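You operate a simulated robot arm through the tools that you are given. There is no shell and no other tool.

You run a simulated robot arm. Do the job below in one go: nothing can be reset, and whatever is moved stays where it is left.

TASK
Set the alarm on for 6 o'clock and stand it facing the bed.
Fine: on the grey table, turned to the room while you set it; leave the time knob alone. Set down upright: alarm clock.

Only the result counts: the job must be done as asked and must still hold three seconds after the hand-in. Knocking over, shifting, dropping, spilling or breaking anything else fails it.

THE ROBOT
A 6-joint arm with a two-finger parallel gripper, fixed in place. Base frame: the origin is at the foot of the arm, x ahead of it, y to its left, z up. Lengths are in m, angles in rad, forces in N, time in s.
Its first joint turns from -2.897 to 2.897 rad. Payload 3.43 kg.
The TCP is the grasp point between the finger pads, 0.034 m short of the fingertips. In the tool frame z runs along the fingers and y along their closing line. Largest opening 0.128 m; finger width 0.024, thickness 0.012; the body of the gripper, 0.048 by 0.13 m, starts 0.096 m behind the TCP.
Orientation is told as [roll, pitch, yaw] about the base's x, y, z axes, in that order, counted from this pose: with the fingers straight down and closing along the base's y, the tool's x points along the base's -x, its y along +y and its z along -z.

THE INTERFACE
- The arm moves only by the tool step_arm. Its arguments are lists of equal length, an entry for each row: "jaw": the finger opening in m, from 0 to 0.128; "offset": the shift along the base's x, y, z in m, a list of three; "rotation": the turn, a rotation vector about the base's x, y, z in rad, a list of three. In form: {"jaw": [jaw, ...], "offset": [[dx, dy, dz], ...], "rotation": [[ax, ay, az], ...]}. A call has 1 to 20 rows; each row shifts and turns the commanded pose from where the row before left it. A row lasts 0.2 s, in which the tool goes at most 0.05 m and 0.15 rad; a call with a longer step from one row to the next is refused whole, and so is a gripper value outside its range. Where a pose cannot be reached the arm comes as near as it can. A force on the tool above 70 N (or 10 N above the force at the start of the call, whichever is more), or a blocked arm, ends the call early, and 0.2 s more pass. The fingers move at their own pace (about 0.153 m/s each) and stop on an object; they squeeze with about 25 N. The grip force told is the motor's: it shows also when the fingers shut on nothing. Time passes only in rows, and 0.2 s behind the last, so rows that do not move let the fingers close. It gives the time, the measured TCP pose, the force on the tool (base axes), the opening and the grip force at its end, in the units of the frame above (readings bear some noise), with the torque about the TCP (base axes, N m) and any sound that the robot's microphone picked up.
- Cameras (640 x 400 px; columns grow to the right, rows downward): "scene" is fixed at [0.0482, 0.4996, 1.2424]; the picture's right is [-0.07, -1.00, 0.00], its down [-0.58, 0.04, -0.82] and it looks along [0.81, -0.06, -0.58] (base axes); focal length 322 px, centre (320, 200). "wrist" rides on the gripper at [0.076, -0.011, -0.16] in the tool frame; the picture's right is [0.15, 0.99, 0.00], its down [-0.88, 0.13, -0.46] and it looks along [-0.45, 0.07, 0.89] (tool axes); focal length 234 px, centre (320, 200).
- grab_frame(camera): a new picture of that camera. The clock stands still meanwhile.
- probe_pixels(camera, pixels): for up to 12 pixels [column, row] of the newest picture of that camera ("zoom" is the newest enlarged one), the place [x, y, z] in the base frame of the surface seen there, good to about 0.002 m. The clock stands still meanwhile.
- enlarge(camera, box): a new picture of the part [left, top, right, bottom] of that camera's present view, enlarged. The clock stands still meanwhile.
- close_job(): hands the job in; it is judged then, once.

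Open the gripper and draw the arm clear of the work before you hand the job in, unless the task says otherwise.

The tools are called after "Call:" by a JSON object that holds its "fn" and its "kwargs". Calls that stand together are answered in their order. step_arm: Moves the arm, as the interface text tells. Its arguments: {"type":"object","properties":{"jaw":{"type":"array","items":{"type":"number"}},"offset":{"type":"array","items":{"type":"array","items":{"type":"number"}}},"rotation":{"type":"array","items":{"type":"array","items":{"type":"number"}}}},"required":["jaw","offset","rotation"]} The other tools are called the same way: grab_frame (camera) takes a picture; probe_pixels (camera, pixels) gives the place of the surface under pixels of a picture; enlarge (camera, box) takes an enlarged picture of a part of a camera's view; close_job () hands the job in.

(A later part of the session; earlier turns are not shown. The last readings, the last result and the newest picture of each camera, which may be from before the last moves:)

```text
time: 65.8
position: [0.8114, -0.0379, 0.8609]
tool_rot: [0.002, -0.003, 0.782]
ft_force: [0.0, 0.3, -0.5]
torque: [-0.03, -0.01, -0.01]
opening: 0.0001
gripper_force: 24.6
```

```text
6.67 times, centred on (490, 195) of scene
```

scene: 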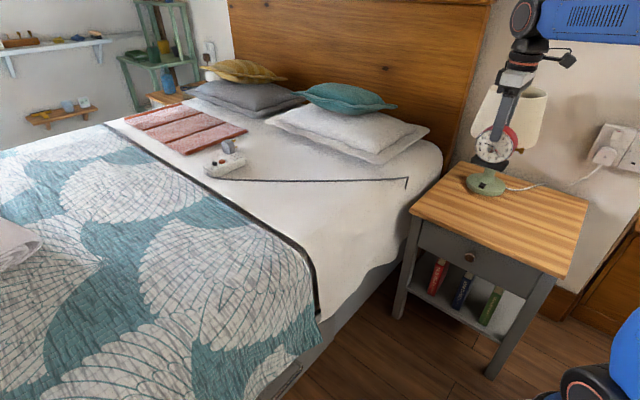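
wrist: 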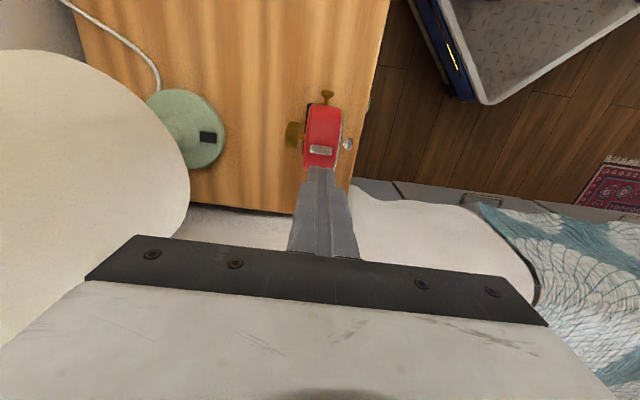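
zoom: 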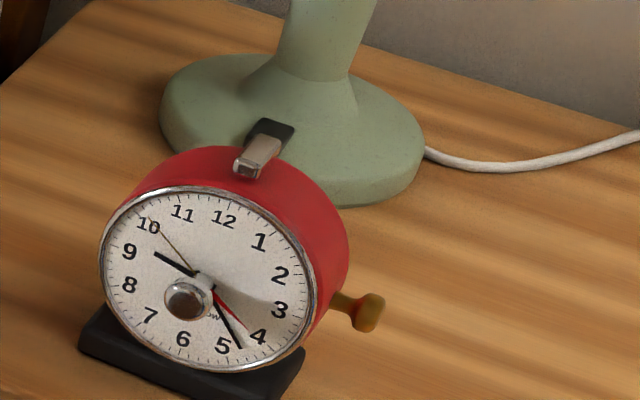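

The bar's height over the drum is unchanged; the bar is centred over the axis. I'll go to the frontal horizontal pose to inspect bar and knobs at eye level, first backing off and rolling the hand for a camera-up orientation.

Call:
{"fn": "step_arm", "kwargs": {"jaw": [0.0, 0.0, 0.0, 0.0, 0.0, 0.0, 0.03, 0.03, 0.03, 0.03, 0.03, 0.03, 0.03, 0.03, 0.03, 0.03, 0.03], "offset": [[0, 0, 0.04], [-0.028, 0.0285, 0.01], [-0.028, 0.0285, 0], [-0.028, 0.0285, 0], [-0.028, 0.0285, 0], [0, 0, 0], [0, 0, 0], [0, 0, 0], [0, 0, 0], [0, 0, 0], [0, 0, 0], [0, 0, 0], [0, 0, 0], [0, 0, 0], [0, 0, 0], [0, 0, 0], [0, 0, 0]], "rotation": [[0, 0, 0], [0, 0, 0], [0, 0, 0], [0, 0, 0], [0, 0, 0], [-0.1015, -0.1004, 0], [-0.1015, -0.1004, 0], [-0.1015, -0.1004, 0], [-0.1015, -0.1004, 0], [-0.1015, -0.1004, 0], [-0.1015, -0.1004, 0], [-0.1015, -0.1004, 0], [-0.1015, -0.1004, 0], [-0.1015, -0.1004, 0], [-0.1015, -0.1004, 0], [-0.1015, -0.1004, 0], [0, 0, 0]]}}

Call:
{"fn": "grab_frame", "kwargs": {"camera": "wrist"}}

Call:
{"fn": "grab_frame", "kwargs": {"camera": "scene"}}

```text
time: 69.4
position: [0.6996, 0.0755, 0.9121]
tool_rot: [-1.571, 0.0, 0.783]
ft_force: [-0.3, 0.6, 0.6]
torque: [0.03, -0.01, 0.02]
opening: 0.03
gripper_force: 0.0
```

```text
taken
```

wrist: 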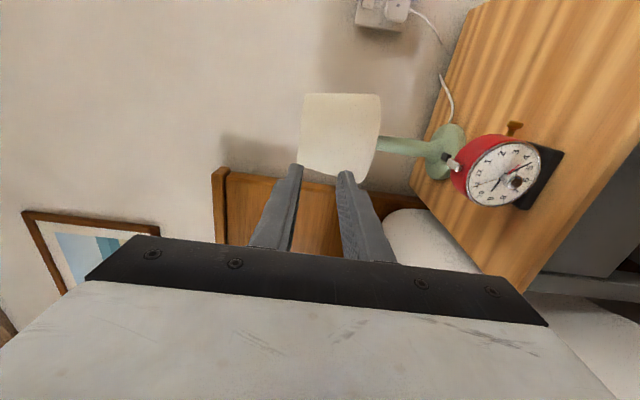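

```text
taken
```

scene: 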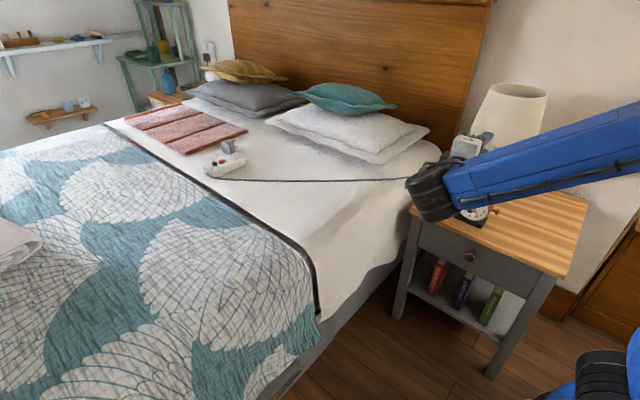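

Tool horizontal. I roll it back so the camera goes up, and descend to in front of the clock (z≈0.70, 8 cm before the knob).

Call:
{"fn": "step_arm", "kwargs": {"jaw": [0.03, 0.03, 0.03, 0.03, 0.03, 0.03, 0.03, 0.03], "offset": [[0.0036, -0.0029, -0.0303], [0.0036, -0.0029, -0.0303], [0.0036, -0.0029, -0.0303], [0.0036, -0.0029, -0.0303], [0.0036, -0.0029, -0.0303], [0.0036, -0.0029, -0.0303], [0.0035, -0.003, -0.0302], [0, 0, 0]], "rotation": [[-0.1005, 0.1016, 0], [-0.1005, 0.1016, 0], [-0.1005, 0.1016, 0], [-0.1005, 0.1016, 0], [-0.1005, 0.1016, 0], [-0.1005, 0.1016, 0], [-0.1005, 0.1016, 0], [0, 0, 0]]}}

Call:
{"fn": "grab_frame", "kwargs": {"camera": "wrist"}}

Call:
{"fn": "grab_frame", "kwargs": {"camera": "scene"}}

```text
time: 71.2
position: [0.7214, 0.0552, 0.6996]
tool_rot: [-1.563, 1.005, 0.787]
ft_force: [-0.2, -0.3, -0.9]
torque: [0.03, -0.02, 0.03]
opening: 0.0301
gripper_force: 0.0
```

```text
taken
```

wrist: 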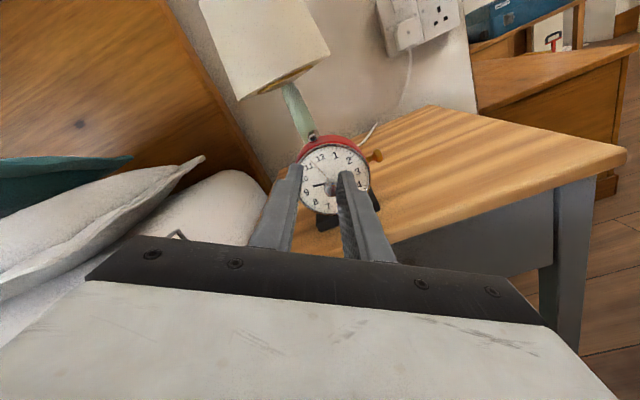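

```text
taken
```

scene: 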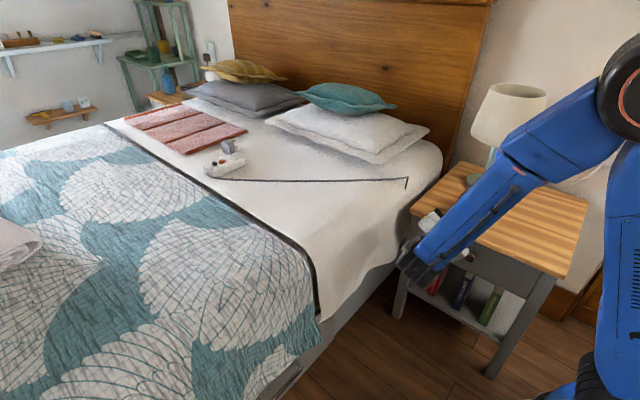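

I zoom in on the clock's dial, knob and bar from this frontal view.

Call:
{"fn": "enlarge", "kwargs": {"camera": "wrist", "box": [285, 120, 395, 235]}}

Call:
{"fn": "enlarge", "kwargs": {"camera": "wrist", "box": [300, 125, 330, 155]}}

Call:
{"fn": "enlarge", "kwargs": {"camera": "wrist", "box": [360, 140, 390, 170]}}

```text
3.48 times, centred on (340, 178) of wrist
```

zoom: 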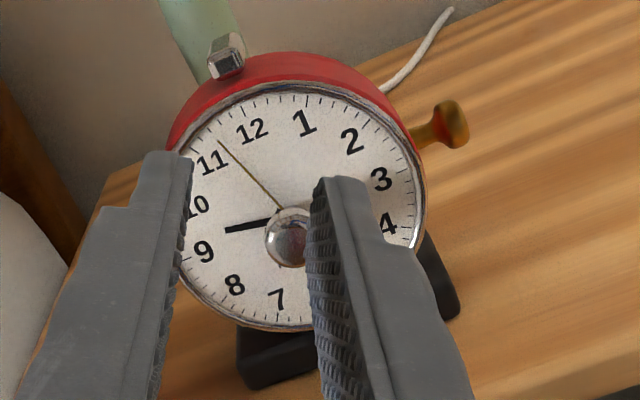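

```text
13.33 times, centred on (315, 140) of wrist
```

zoom: 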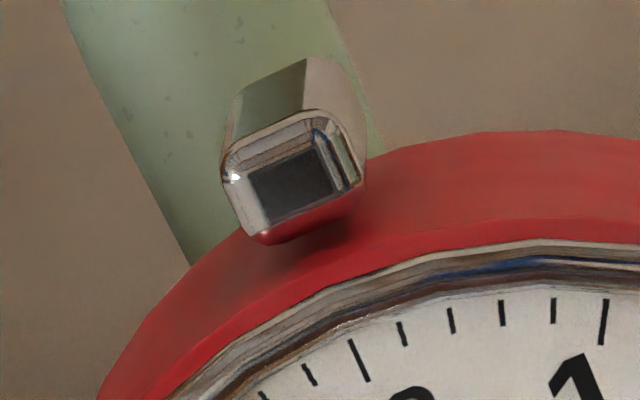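

```text
13.33 times, centred on (375, 155) of wrist
```

zoom: 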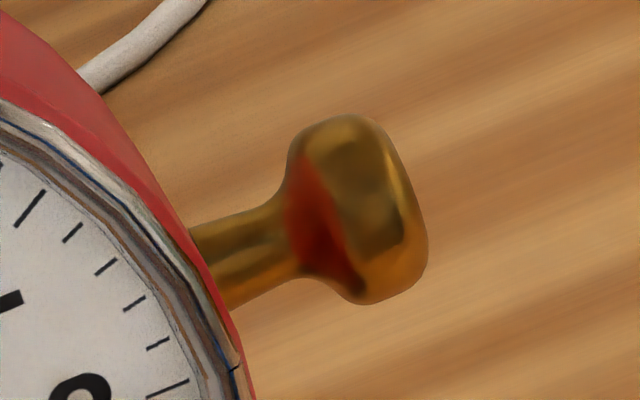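

I probe the knob and dial rim to get the knob axis accurately.

Call:
{"fn": "enlarge", "kwargs": {"camera": "wrist", "box": [285, 120, 395, 235]}}

Call:
{"fn": "probe_pixels", "kwargs": {"camera": "zoom", "pixels": [[287, 238], [275, 240], [298, 240], [287, 222], [285, 255], [290, 213], [308, 90], [422, 215], [182, 160], [290, 325], [230, 130], [265, 215]]}}

```text
3.48 times, centred on (340, 178) of wrist
```

zoom: 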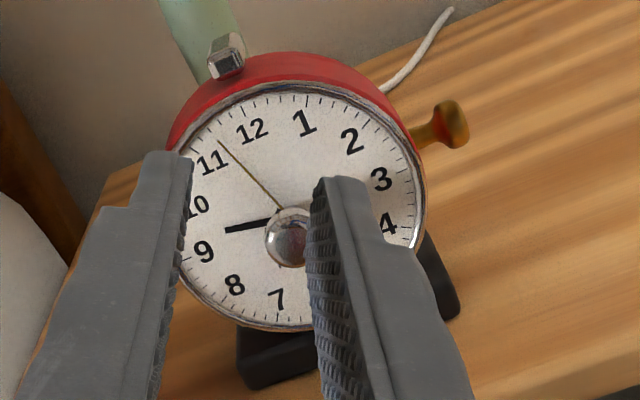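

```text
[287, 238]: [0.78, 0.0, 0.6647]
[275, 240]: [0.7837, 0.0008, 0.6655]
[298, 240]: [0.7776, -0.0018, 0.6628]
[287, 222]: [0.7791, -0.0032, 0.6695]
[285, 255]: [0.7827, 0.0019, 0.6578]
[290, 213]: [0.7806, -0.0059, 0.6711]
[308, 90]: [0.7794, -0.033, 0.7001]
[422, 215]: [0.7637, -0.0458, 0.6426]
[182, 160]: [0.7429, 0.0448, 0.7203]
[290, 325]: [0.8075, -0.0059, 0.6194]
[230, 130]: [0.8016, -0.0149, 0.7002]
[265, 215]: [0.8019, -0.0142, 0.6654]
```

Knob axis: e≈0.5548, z≈0.6645, dial plane 26 mm behind the knob's front. I align to that axis and advance partway.

Call:
{"fn": "step_arm", "kwargs": {"jaw": [0.03, 0.03, 0.03, 0.03], "offset": [[0.0025, 0.0, -0.0175], [0, 0, -0.0175], [0.0232, -0.0235, 0], [0, 0, 0]], "rotation": [[0, 0, 0], [0, 0, 0], [0, 0, 0], [0, 0, 0]]}}

Call:
{"fn": "grab_frame", "kwargs": {"camera": "wrist"}}

Call:
{"fn": "enlarge", "kwargs": {"camera": "wrist", "box": [270, 110, 410, 240]}}

```text
time: 72.2
position: [0.7521, 0.0338, 0.6665]
tool_rot: [-1.565, 1.003, 0.788]
ft_force: [0.8, 0.0, -0.3]
torque: [-0.01, 0.0, 0.01]
opening: 0.0301
gripper_force: 0.0
```

```text
taken
```

wrist: 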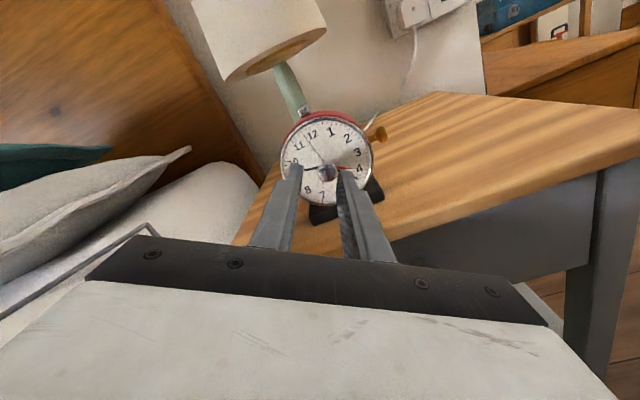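

```text
3.08 times, centred on (340, 175) of wrist
```

zoom: 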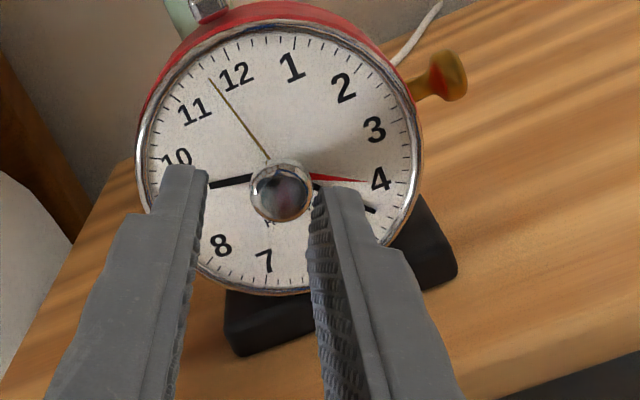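

The knob is ~4.5 mm right of the finger midline, matching the measured offset. I correct laterally then advance 24 mm so the fingers straddle the knob.

Call:
{"fn": "step_arm", "kwargs": {"jaw": [0.03, 0.03, 0.03, 0.03], "offset": [[-0.0026, -0.0026, -0.002], [0.0086, -0.0087, 0], [0.0085, -0.0086, 0], [0, 0, 0]], "rotation": [[0, 0, 0], [0, 0, 0], [0, 0, 0], [0, 0, 0]]}}

Call:
{"fn": "enlarge", "kwargs": {"camera": "wrist", "box": [270, 100, 410, 240]}}

```text
time: 73.2
position: [0.7671, 0.0117, 0.6647]
tool_rot: [-1.566, 1.004, 0.788]
ft_force: [0.4, -0.1, 0.8]
torque: [0.0, 0.01, -0.02]
opening: 0.0301
gripper_force: 0.0
```

```text
2.86 times, centred on (340, 170) of wrist
```

zoom: 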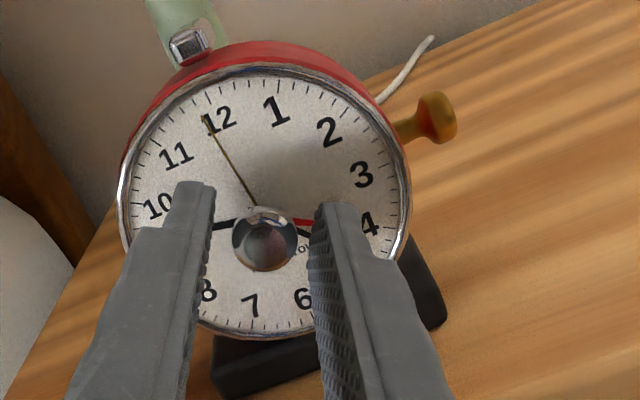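

The knob is centred between the fingers. I close gently on it.

Call:
{"fn": "step_arm", "kwargs": {"jaw": [0.02, 0.012, 0.012, 0.012], "offset": [[0, 0, 0], [0, 0, 0], [0, 0, 0], [0, 0, 0]], "rotation": [[0, 0, 0], [0, 0, 0], [0, 0, 0], [0, 0, 0]]}}

Call:
{"fn": "enlarge", "kwargs": {"camera": "wrist", "box": [270, 100, 410, 240]}}

```text
time: 74.2
position: [0.7652, 0.0118, 0.6645]
tool_rot: [-1.564, 1.004, 0.785]
ft_force: [0.2, -1.4, -0.2]
torque: [0.02, 0.03, 0.03]
opening: 0.0191
gripper_force: 25.0
```

```text
2.86 times, centred on (340, 170) of wrist
```

zoom: 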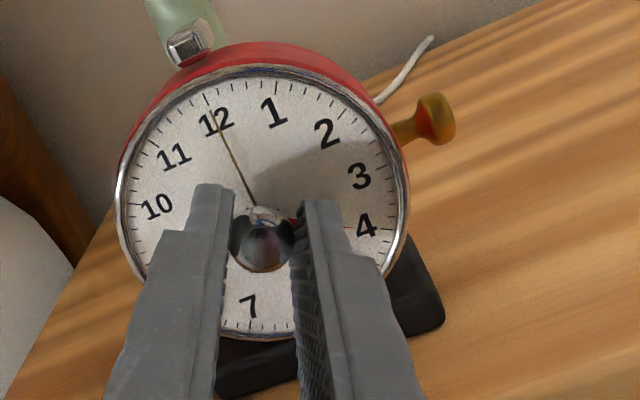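

Gripped at 19 mm. I turn just 0.14 rad clockwise as a test to see which hand follows.

Call:
{"fn": "step_arm", "kwargs": {"jaw": [0.012, 0.012, 0.012], "offset": [[0, 0, 0], [0, 0, 0], [0, 0, 0]], "rotation": [[0.0492, -0.0498, 0], [0.0492, -0.0498, 0], [0, 0, 0]]}}

Call:
{"fn": "enlarge", "kwargs": {"camera": "wrist", "box": [270, 100, 410, 240]}}

Call:
{"fn": "enlarge", "kwargs": {"camera": "scene", "box": [460, 165, 520, 225]}}

```text
time: 75.0
position: [0.7661, 0.0118, 0.6644]
tool_rot: [-1.568, 0.862, 0.784]
ft_force: [-1.3, -4.7, 13.7]
torque: [-0.38, -0.4, -0.3]
opening: 0.019
gripper_force: 25.1
```

```text
2.86 times, centred on (340, 170) of wrist
```

zoom: 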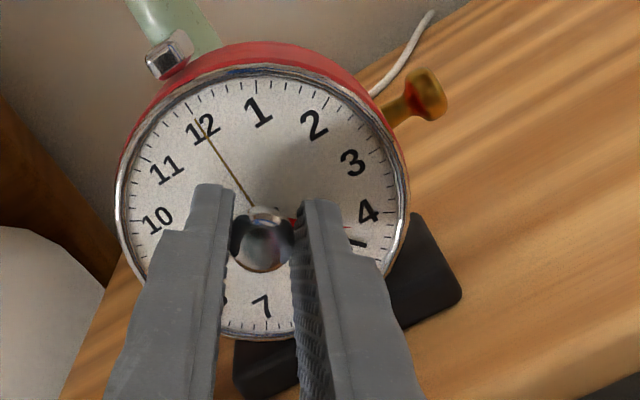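

```text
6.67 times, centred on (490, 195) of scene
```

zoom: 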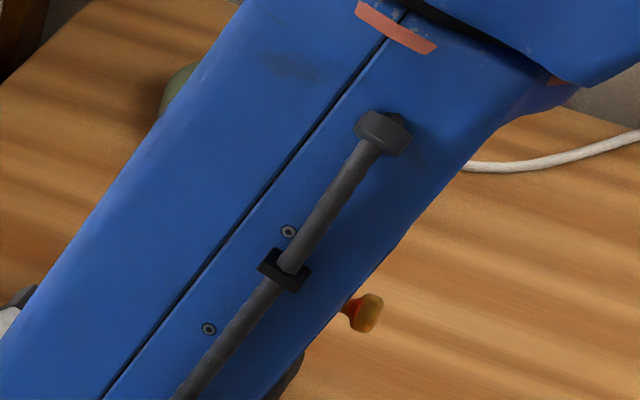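

I zoom on the hands around the knob to see what moved.

Call:
{"fn": "enlarge", "kwargs": {"camera": "wrist", "box": [320, 125, 370, 175]}}

Call:
{"fn": "enlarge", "kwargs": {"camera": "wrist", "box": [295, 120, 360, 180]}}

```text
8.00 times, centred on (345, 150) of wrist
```

zoom: 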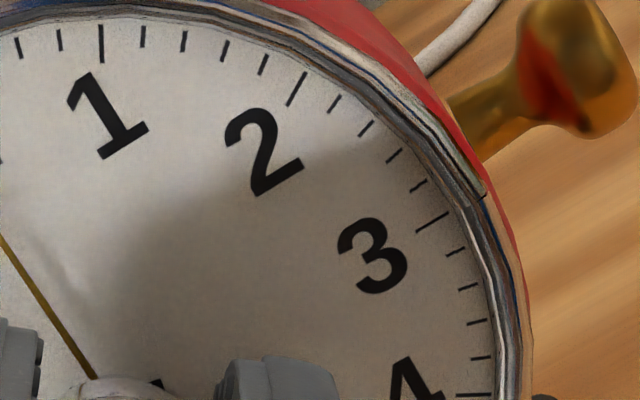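

```text
6.67 times, centred on (328, 150) of wrist
```

zoom: 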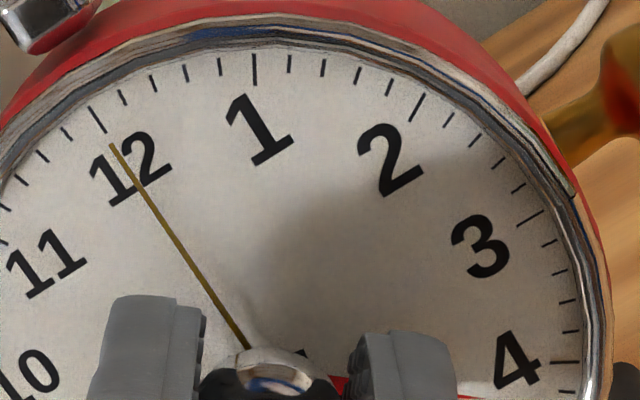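

Call:
{"fn": "enlarge", "kwargs": {"camera": "wrist", "box": [315, 150, 375, 200]}}

```text
8.00 times, centred on (345, 175) of wrist
```

zoom: 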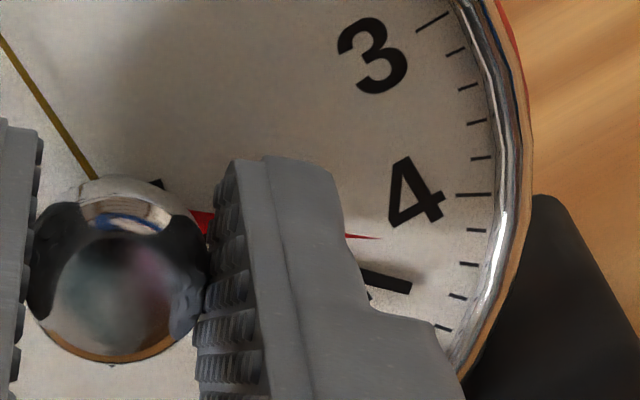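

The red (alarm) hand followed the front knob (now ~1.5 ticks past 4), the time hands did not – so the front silver knob is the alarm knob. I relieve the 14 N vertical load by raising 0.9 mm and then continue turning.

Call:
{"fn": "step_arm", "kwargs": {"jaw": [0.012, 0.012], "offset": [[-0.0002, -0.0002, 0.0009], [0, 0, 0]], "rotation": [[0, 0, 0], [0, 0, 0]]}}

```text
time: 75.6
position: [0.7654, 0.0126, 0.6653]
tool_rot: [-1.564, 0.865, 0.787]
ft_force: [1.0, -1.7, -0.7]
torque: [0.03, 0.03, 0.04]
opening: 0.0191
gripper_force: 24.8
```

Load is gone. I turn on by 0.2 rad with a proportional lift compensation.

Call:
{"fn": "step_arm", "kwargs": {"jaw": [0.012, 0.012, 0.012], "offset": [[0, 0, 0.0006], [0, 0, 0.0006], [0, 0, 0]], "rotation": [[0.0703, -0.0711, 0], [0.0703, -0.0711, 0], [0, 0, 0]]}}

Call:
{"fn": "enlarge", "kwargs": {"camera": "wrist", "box": [300, 140, 380, 210]}}

```text
time: 76.4
position: [0.765, 0.0115, 0.6643]
tool_rot: [-1.564, 0.662, 0.783]
ft_force: [0.3, -0.1, -0.3]
torque: [0.2, 0.15, 0.08]
opening: 0.019
gripper_force: 25.6
```

```text
5.71 times, centred on (340, 175) of wrist
```

zoom: 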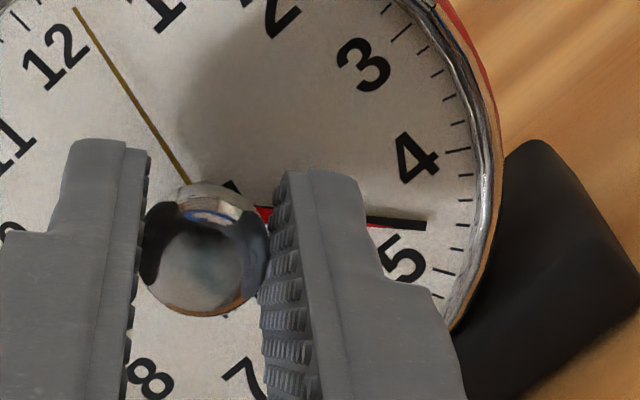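

Red hand now coincides with the minute hand's area (~4.6), forces ~0. I turn 0.3 rad further.

Call:
{"fn": "step_arm", "kwargs": {"jaw": [0.012, 0.012, 0.012, 0.012], "offset": [[0, 0, 0.0005], [0, 0, 0.0005], [0, 0, 0.0005], [0, 0, 0]], "rotation": [[0.0703, -0.0711, 0], [0.0703, -0.0711, 0], [0.0703, -0.0711, 0], [0, 0, 0]]}}

Call:
{"fn": "enlarge", "kwargs": {"camera": "wrist", "box": [300, 130, 390, 210]}}

```text
time: 77.4
position: [0.7665, 0.0126, 0.6673]
tool_rot: [-1.567, 0.363, 0.781]
ft_force: [-0.4, -0.3, 0.3]
torque: [0.01, 0.06, 0.05]
opening: 0.0193
gripper_force: 25.5
```

```text
5.00 times, centred on (345, 170) of wrist
```

zoom: 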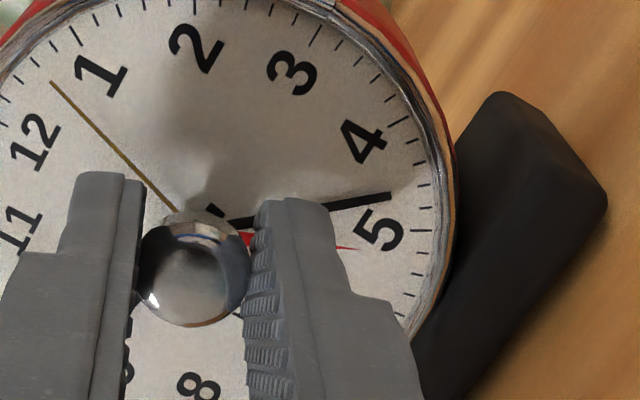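

Red hand is just past 5 now. Another 0.3 rad.

Call:
{"fn": "step_arm", "kwargs": {"jaw": [0.012, 0.012, 0.012, 0.012], "offset": [[0, 0, 0.0003], [0, 0, 0.0003], [0, 0, 0.0003], [0, 0, 0]], "rotation": [[0.0703, -0.0711, 0], [0.0703, -0.0711, 0], [0.0703, -0.0711, 0], [0, 0, 0]]}}

Call:
{"fn": "enlarge", "kwargs": {"camera": "wrist", "box": [300, 120, 400, 210]}}

```text
time: 78.4
position: [0.7651, 0.0116, 0.667]
tool_rot: [-1.57, 0.063, 0.784]
ft_force: [0.7, -1.1, -0.9]
torque: [0.02, 0.03, -0.07]
opening: 0.019
gripper_force: 24.7
```

```text
4.44 times, centred on (350, 165) of wrist
```

zoom: 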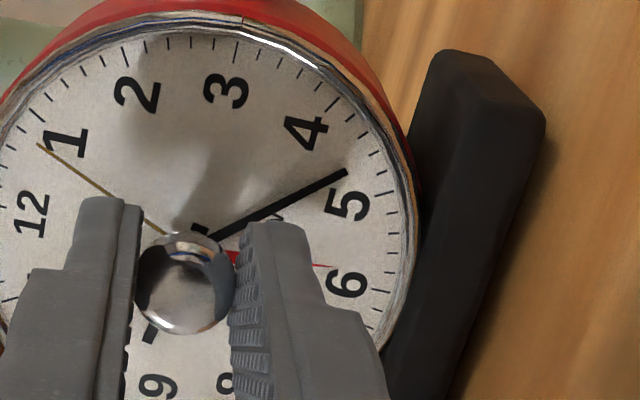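

I zoom on the ring between 5 and 6 to read the red hand precisely.

Call:
{"fn": "enlarge", "kwargs": {"camera": "wrist", "box": [335, 145, 400, 205]}}

```text
6.67 times, centred on (368, 175) of wrist
```

zoom: 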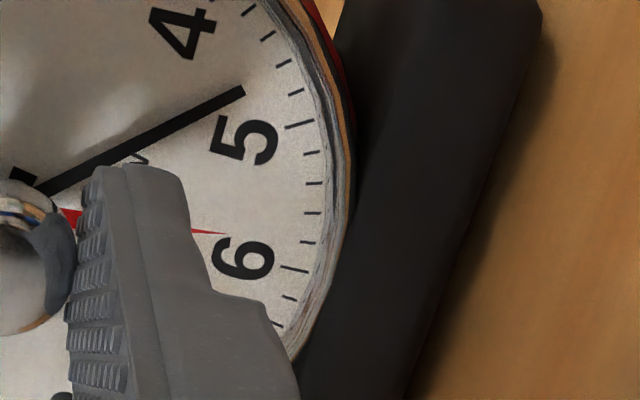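

The red hand points at the tick one before 6 (≈5.8), matching 54° turned. I turn the remaining 0.105 rad.

Call:
{"fn": "step_arm", "kwargs": {"jaw": [0.012, 0.012], "offset": [[0, 0, 0.0002], [0, 0, 0]], "rotation": [[0.0738, -0.0747, 0], [0, 0, 0]]}}

Call:
{"fn": "enlarge", "kwargs": {"camera": "wrist", "box": [335, 145, 400, 205]}}

```text
time: 79.0
position: [0.7647, 0.0128, 0.6657]
tool_rot: [-1.568, -0.042, 0.783]
ft_force: [1.0, -0.9, -4.6]
torque: [0.13, 0.13, 0.02]
opening: 0.0192
gripper_force: 25.1
```

```text
6.67 times, centred on (368, 175) of wrist
```

zoom: 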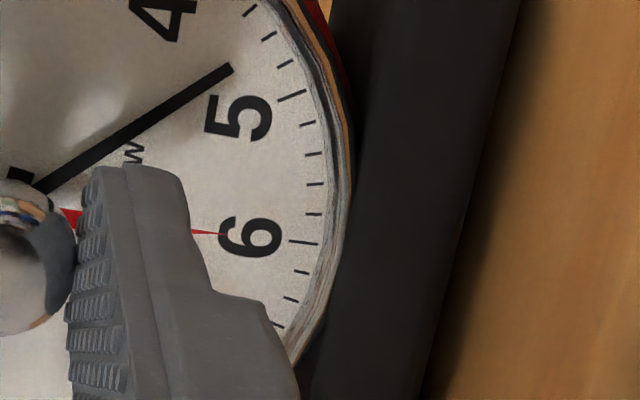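

The red hand is now on 6. While still holding the knob, I test whether it also pulls out (alarm-on): pull 3 mm toward the room, watching the force.

Call:
{"fn": "step_arm", "kwargs": {"jaw": [0.012, 0.012, 0.012, 0.012], "offset": [[0, 0, -0.0003], [-0.0011, 0.0011, 0], [-0.0011, 0.0011, 0], [0, 0, 0]], "rotation": [[0, 0, 0], [0, 0, 0], [0, 0, 0], [0, 0, 0]]}}

Call:
{"fn": "grab_frame", "kwargs": {"camera": "wrist"}}

Call:
{"fn": "enlarge", "kwargs": {"camera": "wrist", "box": [300, 110, 400, 210]}}

```text
time: 80.0
position: [0.7639, 0.0135, 0.6671]
tool_rot: [-1.569, -0.042, 0.784]
ft_force: [1.7, 0.7, -1.1]
torque: [-0.03, -0.02, 0.16]
opening: 0.0193
gripper_force: 24.9
```

```text
taken
```

wrist: 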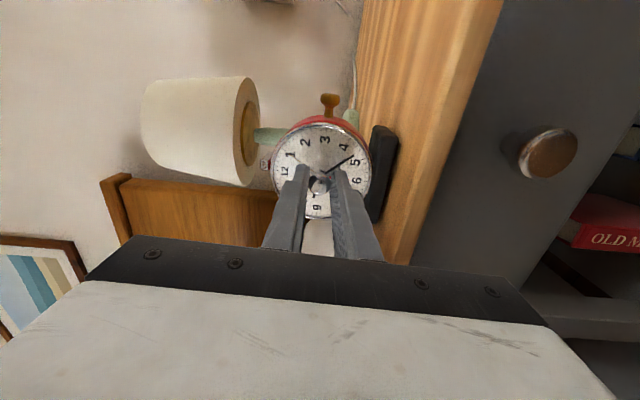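

```text
4.00 times, centred on (350, 160) of wrist
```

zoom: 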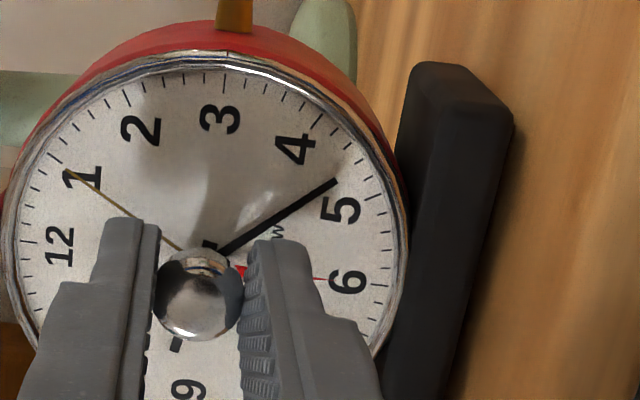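

Little force appeared. I probe dial and knob to see whether the knob came out or the clock slid.

Call:
{"fn": "probe_pixels", "kwargs": {"camera": "zoom", "pixels": [[200, 300], [185, 305], [215, 150], [150, 190], [290, 200], [330, 240], [225, 55], [370, 290], [100, 220], [195, 320]]}}

```text
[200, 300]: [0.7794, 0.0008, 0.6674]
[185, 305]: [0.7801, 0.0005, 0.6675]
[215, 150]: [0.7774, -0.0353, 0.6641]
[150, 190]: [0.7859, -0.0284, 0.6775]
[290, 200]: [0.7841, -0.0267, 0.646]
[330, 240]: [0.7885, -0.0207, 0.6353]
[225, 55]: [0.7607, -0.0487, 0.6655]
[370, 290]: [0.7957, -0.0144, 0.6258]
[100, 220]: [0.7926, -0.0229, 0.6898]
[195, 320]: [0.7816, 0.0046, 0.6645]
```

The knob is axially fixed (the clock slid ~2 mm instead), so it only turns. I release it, retreat straight back and rise.

Call:
{"fn": "step_arm", "kwargs": {"jaw": [0.03, 0.04, 0.04, 0.04, 0.04, 0.04, 0.04, 0.04, 0.04, 0.04], "offset": [[0, 0, 0], [0, 0, 0], [-0.0141, 0.0142, 0], [-0.0246, 0.0249, 0], [-0.0246, 0.0249, 0], [0, 0, 0.045], [0, 0, 0.045], [0, 0, 0.045], [0, 0, 0.045], [0, 0, 0.045]], "rotation": [[0, 0, 0], [0, 0, 0], [0, 0, 0], [0, 0, 0], [0, 0, 0], [0, 0, 0], [0, 0, 0], [0, 0, 0], [0, 0, 0], [0, 0, 0]]}}

Call:
{"fn": "grab_frame", "kwargs": {"camera": "wrist"}}

Call:
{"fn": "grab_frame", "kwargs": {"camera": "scene"}}

```text
time: 82.2
position: [0.7019, 0.0783, 0.8944]
tool_rot: [-1.569, -0.04, 0.783]
ft_force: [-0.7, -0.3, -0.8]
torque: [-0.01, -0.05, -0.01]
opening: 0.04
gripper_force: 0.0
```

```text
taken
```

wrist: 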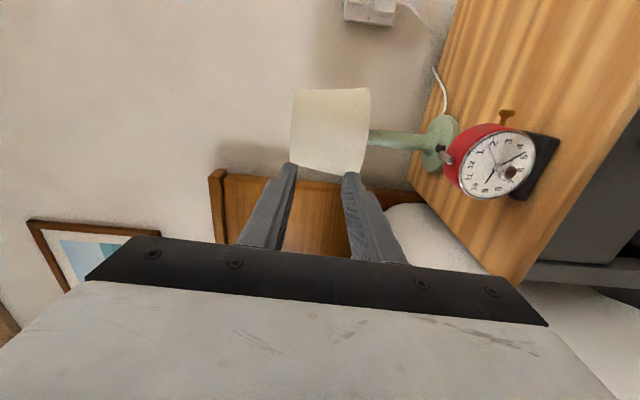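

```text
taken
```

scene: 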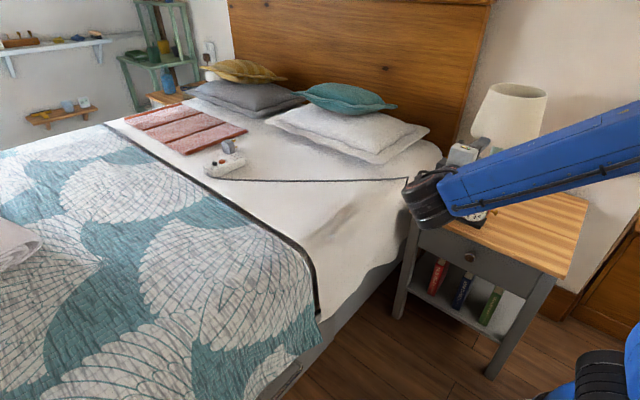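

I check the hands in an enlargement, from this side view.

Call:
{"fn": "enlarge", "kwargs": {"camera": "wrist", "box": [435, 105, 565, 215]}}

Call:
{"fn": "enlarge", "kwargs": {"camera": "wrist", "box": [470, 145, 530, 200]}}

Call:
{"fn": "enlarge", "kwargs": {"camera": "wrist", "box": [430, 135, 470, 175]}}

```text
3.64 times, centred on (500, 160) of wrist
```

zoom: 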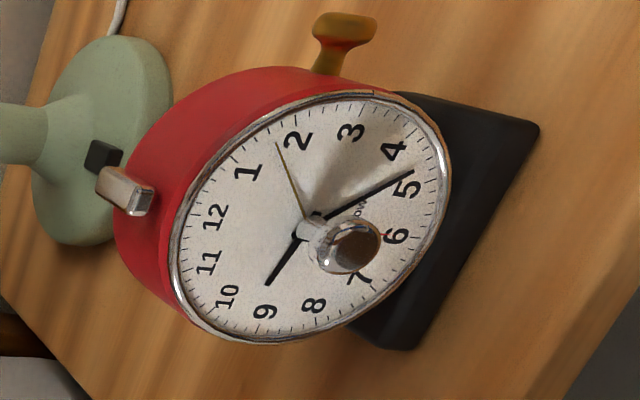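

```text
7.27 times, centred on (500, 172) of wrist
```

zoom: 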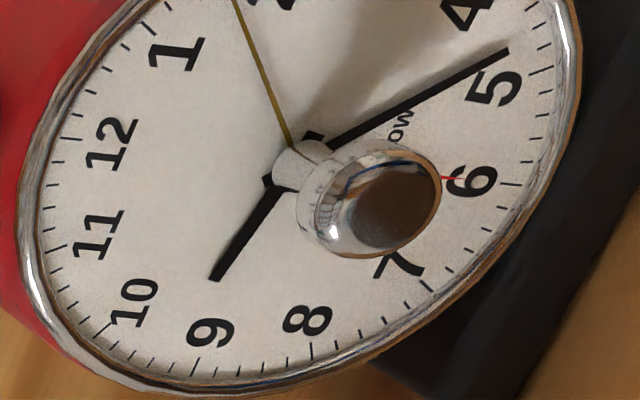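

```text
10.00 times, centred on (450, 155) of wrist
```

zoom: 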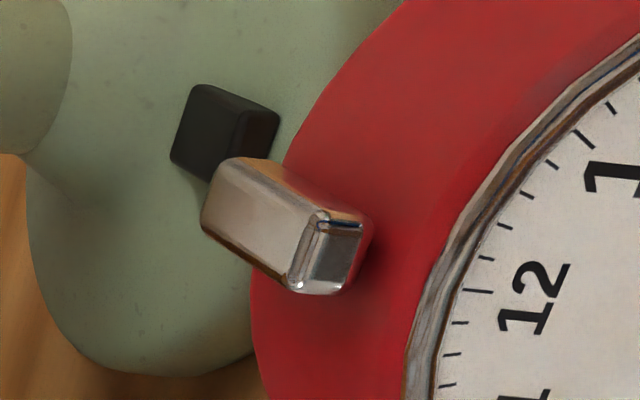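

The red hand points at 6 with 9:24 shown on the time hands. Next I reorient the tool (roll 90°, then point down) so the fingers can close across the top bar's narrow width, camera on the room side.

Call:
{"fn": "step_arm", "kwargs": {"jaw": [0.04, 0.04, 0.04, 0.04, 0.04, 0.04, 0.04, 0.04, 0.04, 0.04, 0.04], "offset": [[0, 0, 0.005], [0, 0, 0.005], [0, 0, 0.005], [0, 0, 0.005], [0, 0, 0.005], [0, 0, 0], [0, 0, 0], [0, 0, 0], [0, 0, 0], [0, 0, 0], [0, 0, 0]], "rotation": [[0.1004, -0.1015, 0], [0.1004, -0.1015, 0], [0.1004, -0.1015, 0], [0.1004, -0.1015, 0], [0.1004, -0.1015, 0], [0.1004, -0.1015, 0], [0.1004, -0.1015, 0], [0.1004, -0.1015, 0], [0.1004, -0.1015, 0], [0.1004, -0.1015, 0], [0.1004, -0.1015, 0]]}}

Call:
{"fn": "step_arm", "kwargs": {"jaw": [0.04, 0.04, 0.04, 0.04, 0.04, 0.04, 0.04, 0.04, 0.04, 0.04, 0.04, 0.04], "offset": [[0, 0, 0], [0, 0, 0], [0, 0, 0], [0, 0, 0], [0, 0, 0], [0, 0, 0], [0, 0, 0], [0, 0, 0], [0, 0, 0], [0, 0, 0], [0, 0, 0], [0, 0, 0]], "rotation": [[0.1015, 0.1004, 0], [0.1015, 0.1004, 0], [0.1015, 0.1004, 0], [0.1015, 0.1004, 0], [0.1015, 0.1004, 0], [0.1015, 0.1004, 0], [0.1015, 0.1004, 0], [0.1015, 0.1004, 0], [0.1015, 0.1004, 0], [0.1015, 0.1004, 0], [0.1015, 0.1004, 0], [0, 0, 0]]}}

Call:
{"fn": "grab_frame", "kwargs": {"camera": "wrist"}}

Call:
{"fn": "grab_frame", "kwargs": {"camera": "scene"}}

```text
time: 84.6
position: [0.7009, 0.0773, 0.9182]
tool_rot: [1.665, -1.528, -2.453]
ft_force: [-0.5, -1.1, -0.5]
torque: [-0.02, 0.01, -0.02]
opening: 0.04
gripper_force: 0.2
```

```text
time: 87.2
position: [0.7001, 0.0776, 0.9184]
tool_rot: [0.001, -0.003, -0.832]
ft_force: [-0.5, 0.0, -0.5]
torque: [0.01, -0.02, -0.03]
opening: 0.0396
gripper_force: 0.0
```

```text
taken
```

wrist: 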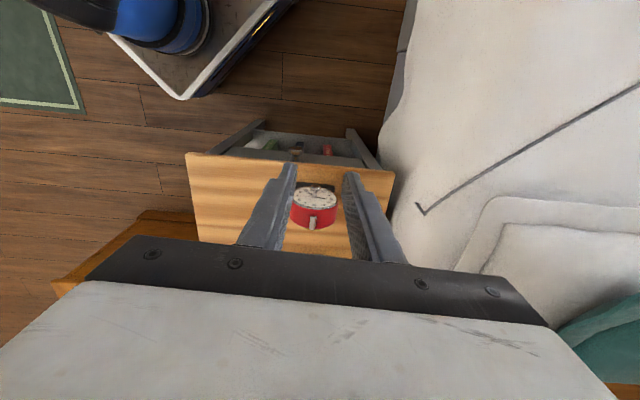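

```text
taken
```

scene: 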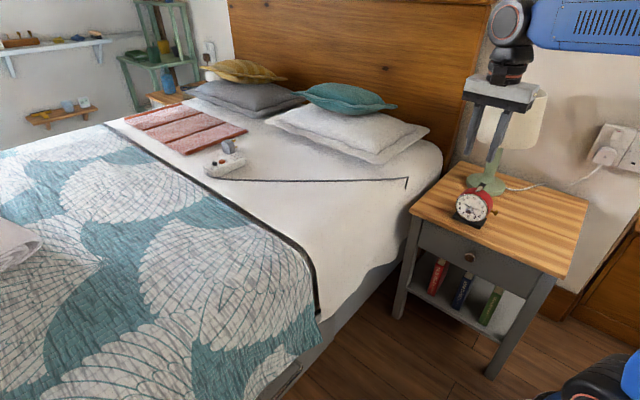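

I zoom into the clock from here and probe the bar and axis points.

Call:
{"fn": "enlarge", "kwargs": {"camera": "wrist", "box": [280, 170, 350, 240]}}

Call:
{"fn": "probe_pixels", "kwargs": {"camera": "zoom", "pixels": [[302, 300], [300, 325], [303, 280], [290, 310], [315, 310], [300, 250], [250, 290], [370, 290], [310, 140], [315, 60], [130, 200], [480, 190]]}}

Call:
{"fn": "enlarge", "kwargs": {"camera": "wrist", "box": [300, 205, 330, 235]}}

Call:
{"fn": "enlarge", "kwargs": {"camera": "wrist", "box": [295, 180, 340, 215]}}

```text
5.71 times, centred on (315, 205) of wrist
```

zoom: 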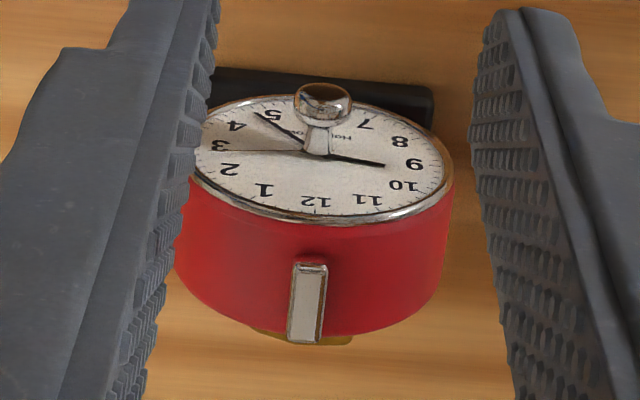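

```text
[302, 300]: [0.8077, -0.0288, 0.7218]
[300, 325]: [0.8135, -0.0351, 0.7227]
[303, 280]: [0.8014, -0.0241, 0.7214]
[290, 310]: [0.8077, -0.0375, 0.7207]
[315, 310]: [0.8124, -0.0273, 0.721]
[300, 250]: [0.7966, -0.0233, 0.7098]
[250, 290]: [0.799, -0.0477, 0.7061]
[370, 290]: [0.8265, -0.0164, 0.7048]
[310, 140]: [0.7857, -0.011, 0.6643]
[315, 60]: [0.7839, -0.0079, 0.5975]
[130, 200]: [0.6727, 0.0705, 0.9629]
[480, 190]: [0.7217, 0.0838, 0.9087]
```

```text
13.33 times, centred on (315, 220) of wrist
```

zoom: 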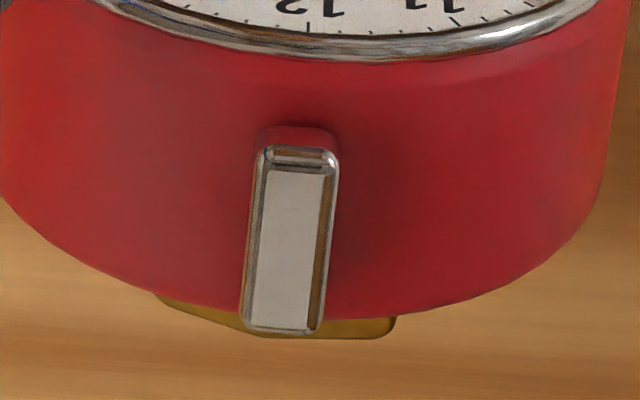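

```text
11.43 times, centred on (318, 198) of wrist
```

zoom: 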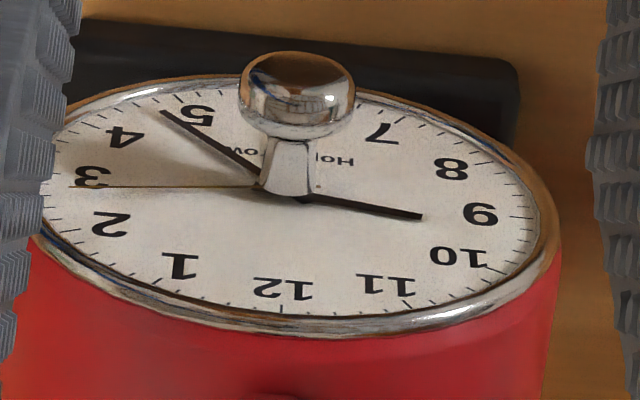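

I'll grip the bar by its sides to test sliding/turning. First move above it, correcting yaw by +0.04.

Call:
{"fn": "step_arm", "kwargs": {"jaw": [0.04, 0.04, 0.04, 0.04, 0.04, 0.04, 0.04, 0.04, 0.04], "offset": [[0.0276, -0.0277, 0], [0.0276, -0.0277, 0], [0.0276, -0.0277, 0], [0.0275, -0.0275, 0], [0, 0, -0.045], [0, 0, -0.045], [0, 0, -0.045], [0, 0, -0.025], [0, 0, 0]], "rotation": [[0, 0, 0.02], [0, 0, 0.02], [0, 0, 0], [0, 0, 0], [0, 0, 0], [0, 0, 0], [0, 0, 0], [0, 0, 0], [0, 0, 0]]}}

Call:
{"fn": "grab_frame", "kwargs": {"camera": "wrist"}}

Call:
{"fn": "enlarge", "kwargs": {"camera": "wrist", "box": [270, 140, 370, 240]}}

Call:
{"fn": "enlarge", "kwargs": {"camera": "scene", "box": [440, 155, 520, 235]}}

```text
time: 89.2
position: [0.811, -0.0323, 0.7574]
tool_rot: [0.0, -0.003, -0.789]
ft_force: [0.7, -0.3, -0.3]
torque: [-0.02, -0.02, -0.02]
opening: 0.0396
gripper_force: 0.1
```

```text
taken
```

wrist: 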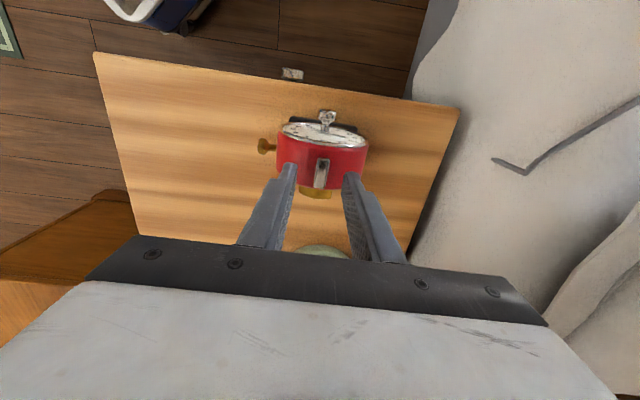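

```text
4.00 times, centred on (320, 190) of wrist
```

zoom: 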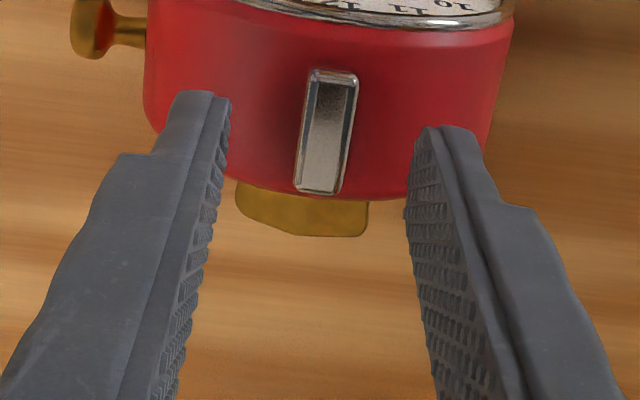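

```text
5.00 times, centred on (480, 195) of scene
```

zoom: 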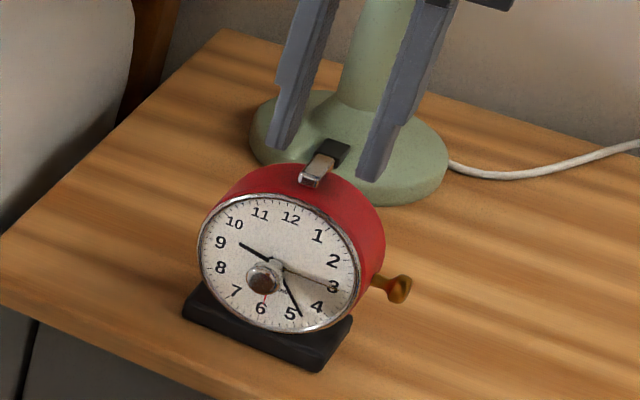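

The bar is 2 mm right of the finger midline; I correct, descend 10 mm, and close on its sides.

Call:
{"fn": "step_arm", "kwargs": {"jaw": [0.04, 0.04, 0.025, 0.01, 0.005, 0.005], "offset": [[0.0014, 0.0014, -0.005], [0, 0, -0.005], [0, 0, 0], [0, 0, 0], [0, 0, 0], [0, 0, 0]], "rotation": [[0, 0, 0], [0, 0, 0], [0, 0, 0], [0, 0, 0], [0, 0, 0], [0, 0, 0]]}}

Call:
{"fn": "enlarge", "kwargs": {"camera": "wrist", "box": [270, 140, 370, 240]}}

Call:
{"fn": "enlarge", "kwargs": {"camera": "scene", "box": [440, 155, 520, 235]}}

```text
time: 90.6
position: [0.8123, -0.0314, 0.7484]
tool_rot: [0.003, -0.003, -0.791]
ft_force: [-0.6, -2.4, 0.0]
torque: [-0.08, 0.03, 0.0]
opening: 0.0115
gripper_force: 25.3
```

```text
4.00 times, centred on (320, 190) of wrist
```

zoom: 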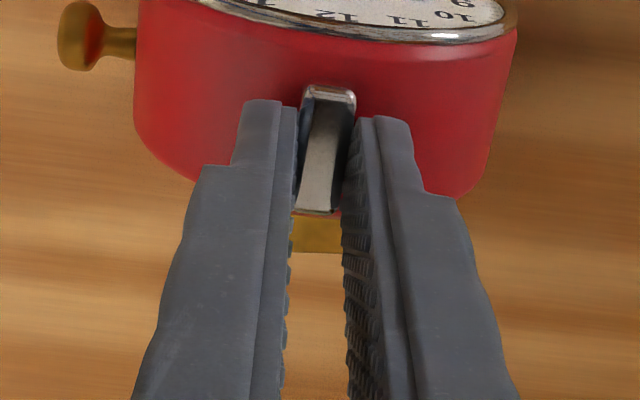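

```text
5.00 times, centred on (480, 195) of scene
```

zoom: 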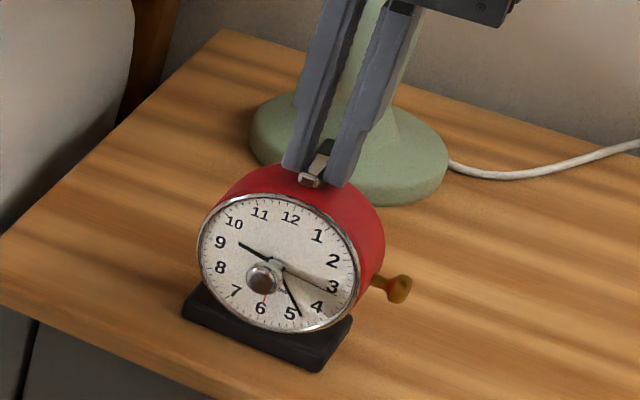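

Gripped across 11.5 mm. Test 1: pull gently up in 1 mm steps, watching load.

Call:
{"fn": "step_arm", "kwargs": {"jaw": [0.005, 0.005, 0.005], "offset": [[0, 0, 0.001], [0, 0, 0.001], [0, 0, 0]], "rotation": [[0, 0, 0], [0, 0, 0], [0, 0, 0]]}}

Call:
{"fn": "step_arm", "kwargs": {"jaw": [0.005, 0.005, 0.005], "offset": [[0, 0, 0.001], [0, 0, 0.001], [0, 0, 0]], "rotation": [[0, 0, 0], [0, 0, 0], [0, 0, 0]]}}

Call:
{"fn": "enlarge", "kwargs": {"camera": "wrist", "box": [270, 140, 370, 240]}}

Call:
{"fn": "enlarge", "kwargs": {"camera": "scene", "box": [440, 155, 520, 235]}}

```text
time: 91.4
position: [0.8122, -0.0302, 0.7485]
tool_rot: [0.003, -0.003, -0.792]
ft_force: [-0.8, 0.4, -1.4]
torque: [0.0, -0.03, 0.0]
opening: 0.0115
gripper_force: 25.1
```

```text
time: 92.2
position: [0.811, -0.0308, 0.7522]
tool_rot: [0.001, -0.005, -0.792]
ft_force: [0.0, 0.0, -5.4]
torque: [-0.02, 0.01, -0.01]
opening: 0.0113
gripper_force: 25.4
```

```text
4.00 times, centred on (320, 190) of wrist
```

zoom: 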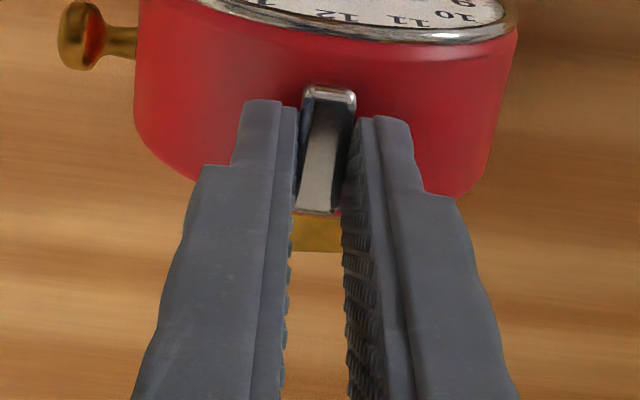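

```text
5.00 times, centred on (480, 195) of scene
```

zoom: 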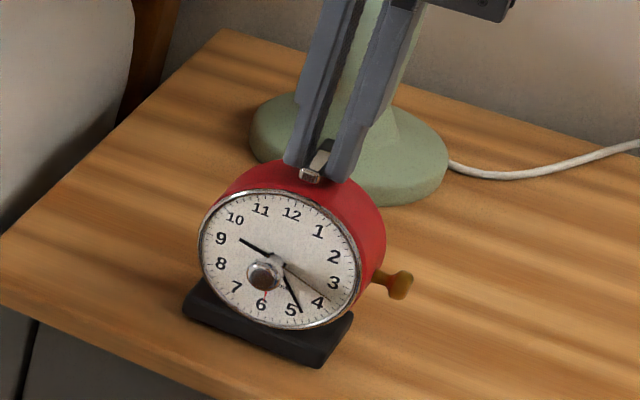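

The bar and drum move as one; clock's weight lifted again. I lower it back and test sliding the bar backward/forward along the depth.

Call:
{"fn": "step_arm", "kwargs": {"jaw": [0.005, 0.005, 0.005, 0.005], "offset": [[0, 0, -0.001], [0, 0, -0.001], [0, 0, -0.001], [0, 0, 0]], "rotation": [[0, 0, 0], [0, 0, 0], [0, 0, 0], [0, 0, 0]]}}

Call:
{"fn": "step_arm", "kwargs": {"jaw": [0.005, 0.005, 0.005, 0.005], "offset": [[-0.0014, 0.0014, 0], [-0.0014, 0.0014, 0], [-0.0014, 0.0014, 0], [0, 0, 0]], "rotation": [[0, 0, 0], [0, 0, 0], [0, 0, 0], [0, 0, 0]]}}

Call:
{"fn": "enlarge", "kwargs": {"camera": "wrist", "box": [270, 140, 370, 240]}}

Call:
{"fn": "enlarge", "kwargs": {"camera": "scene", "box": [440, 155, 520, 235]}}

```text
time: 93.2
position: [0.8131, -0.0305, 0.7481]
tool_rot: [0.004, -0.005, -0.793]
ft_force: [0.0, -0.4, -5.0]
torque: [0.0, 0.01, 0.04]
opening: 0.0116
gripper_force: 25.4
```

```text
time: 94.2
position: [0.8067, -0.0269, 0.7494]
tool_rot: [0.003, -0.004, -0.793]
ft_force: [-0.6, 0.5, -5.2]
torque: [-0.01, 0.05, -0.04]
opening: 0.0114
gripper_force: 25.1
```

```text
4.00 times, centred on (320, 190) of wrist
```

zoom: 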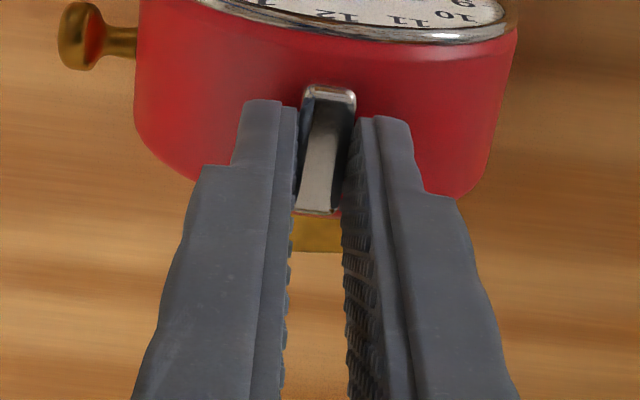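

```text
5.00 times, centred on (480, 195) of scene
```

zoom: 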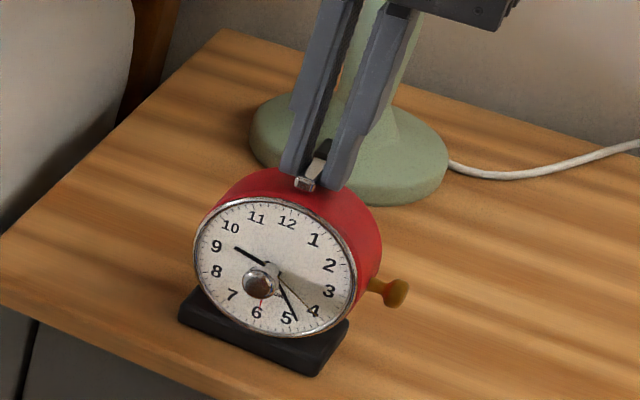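

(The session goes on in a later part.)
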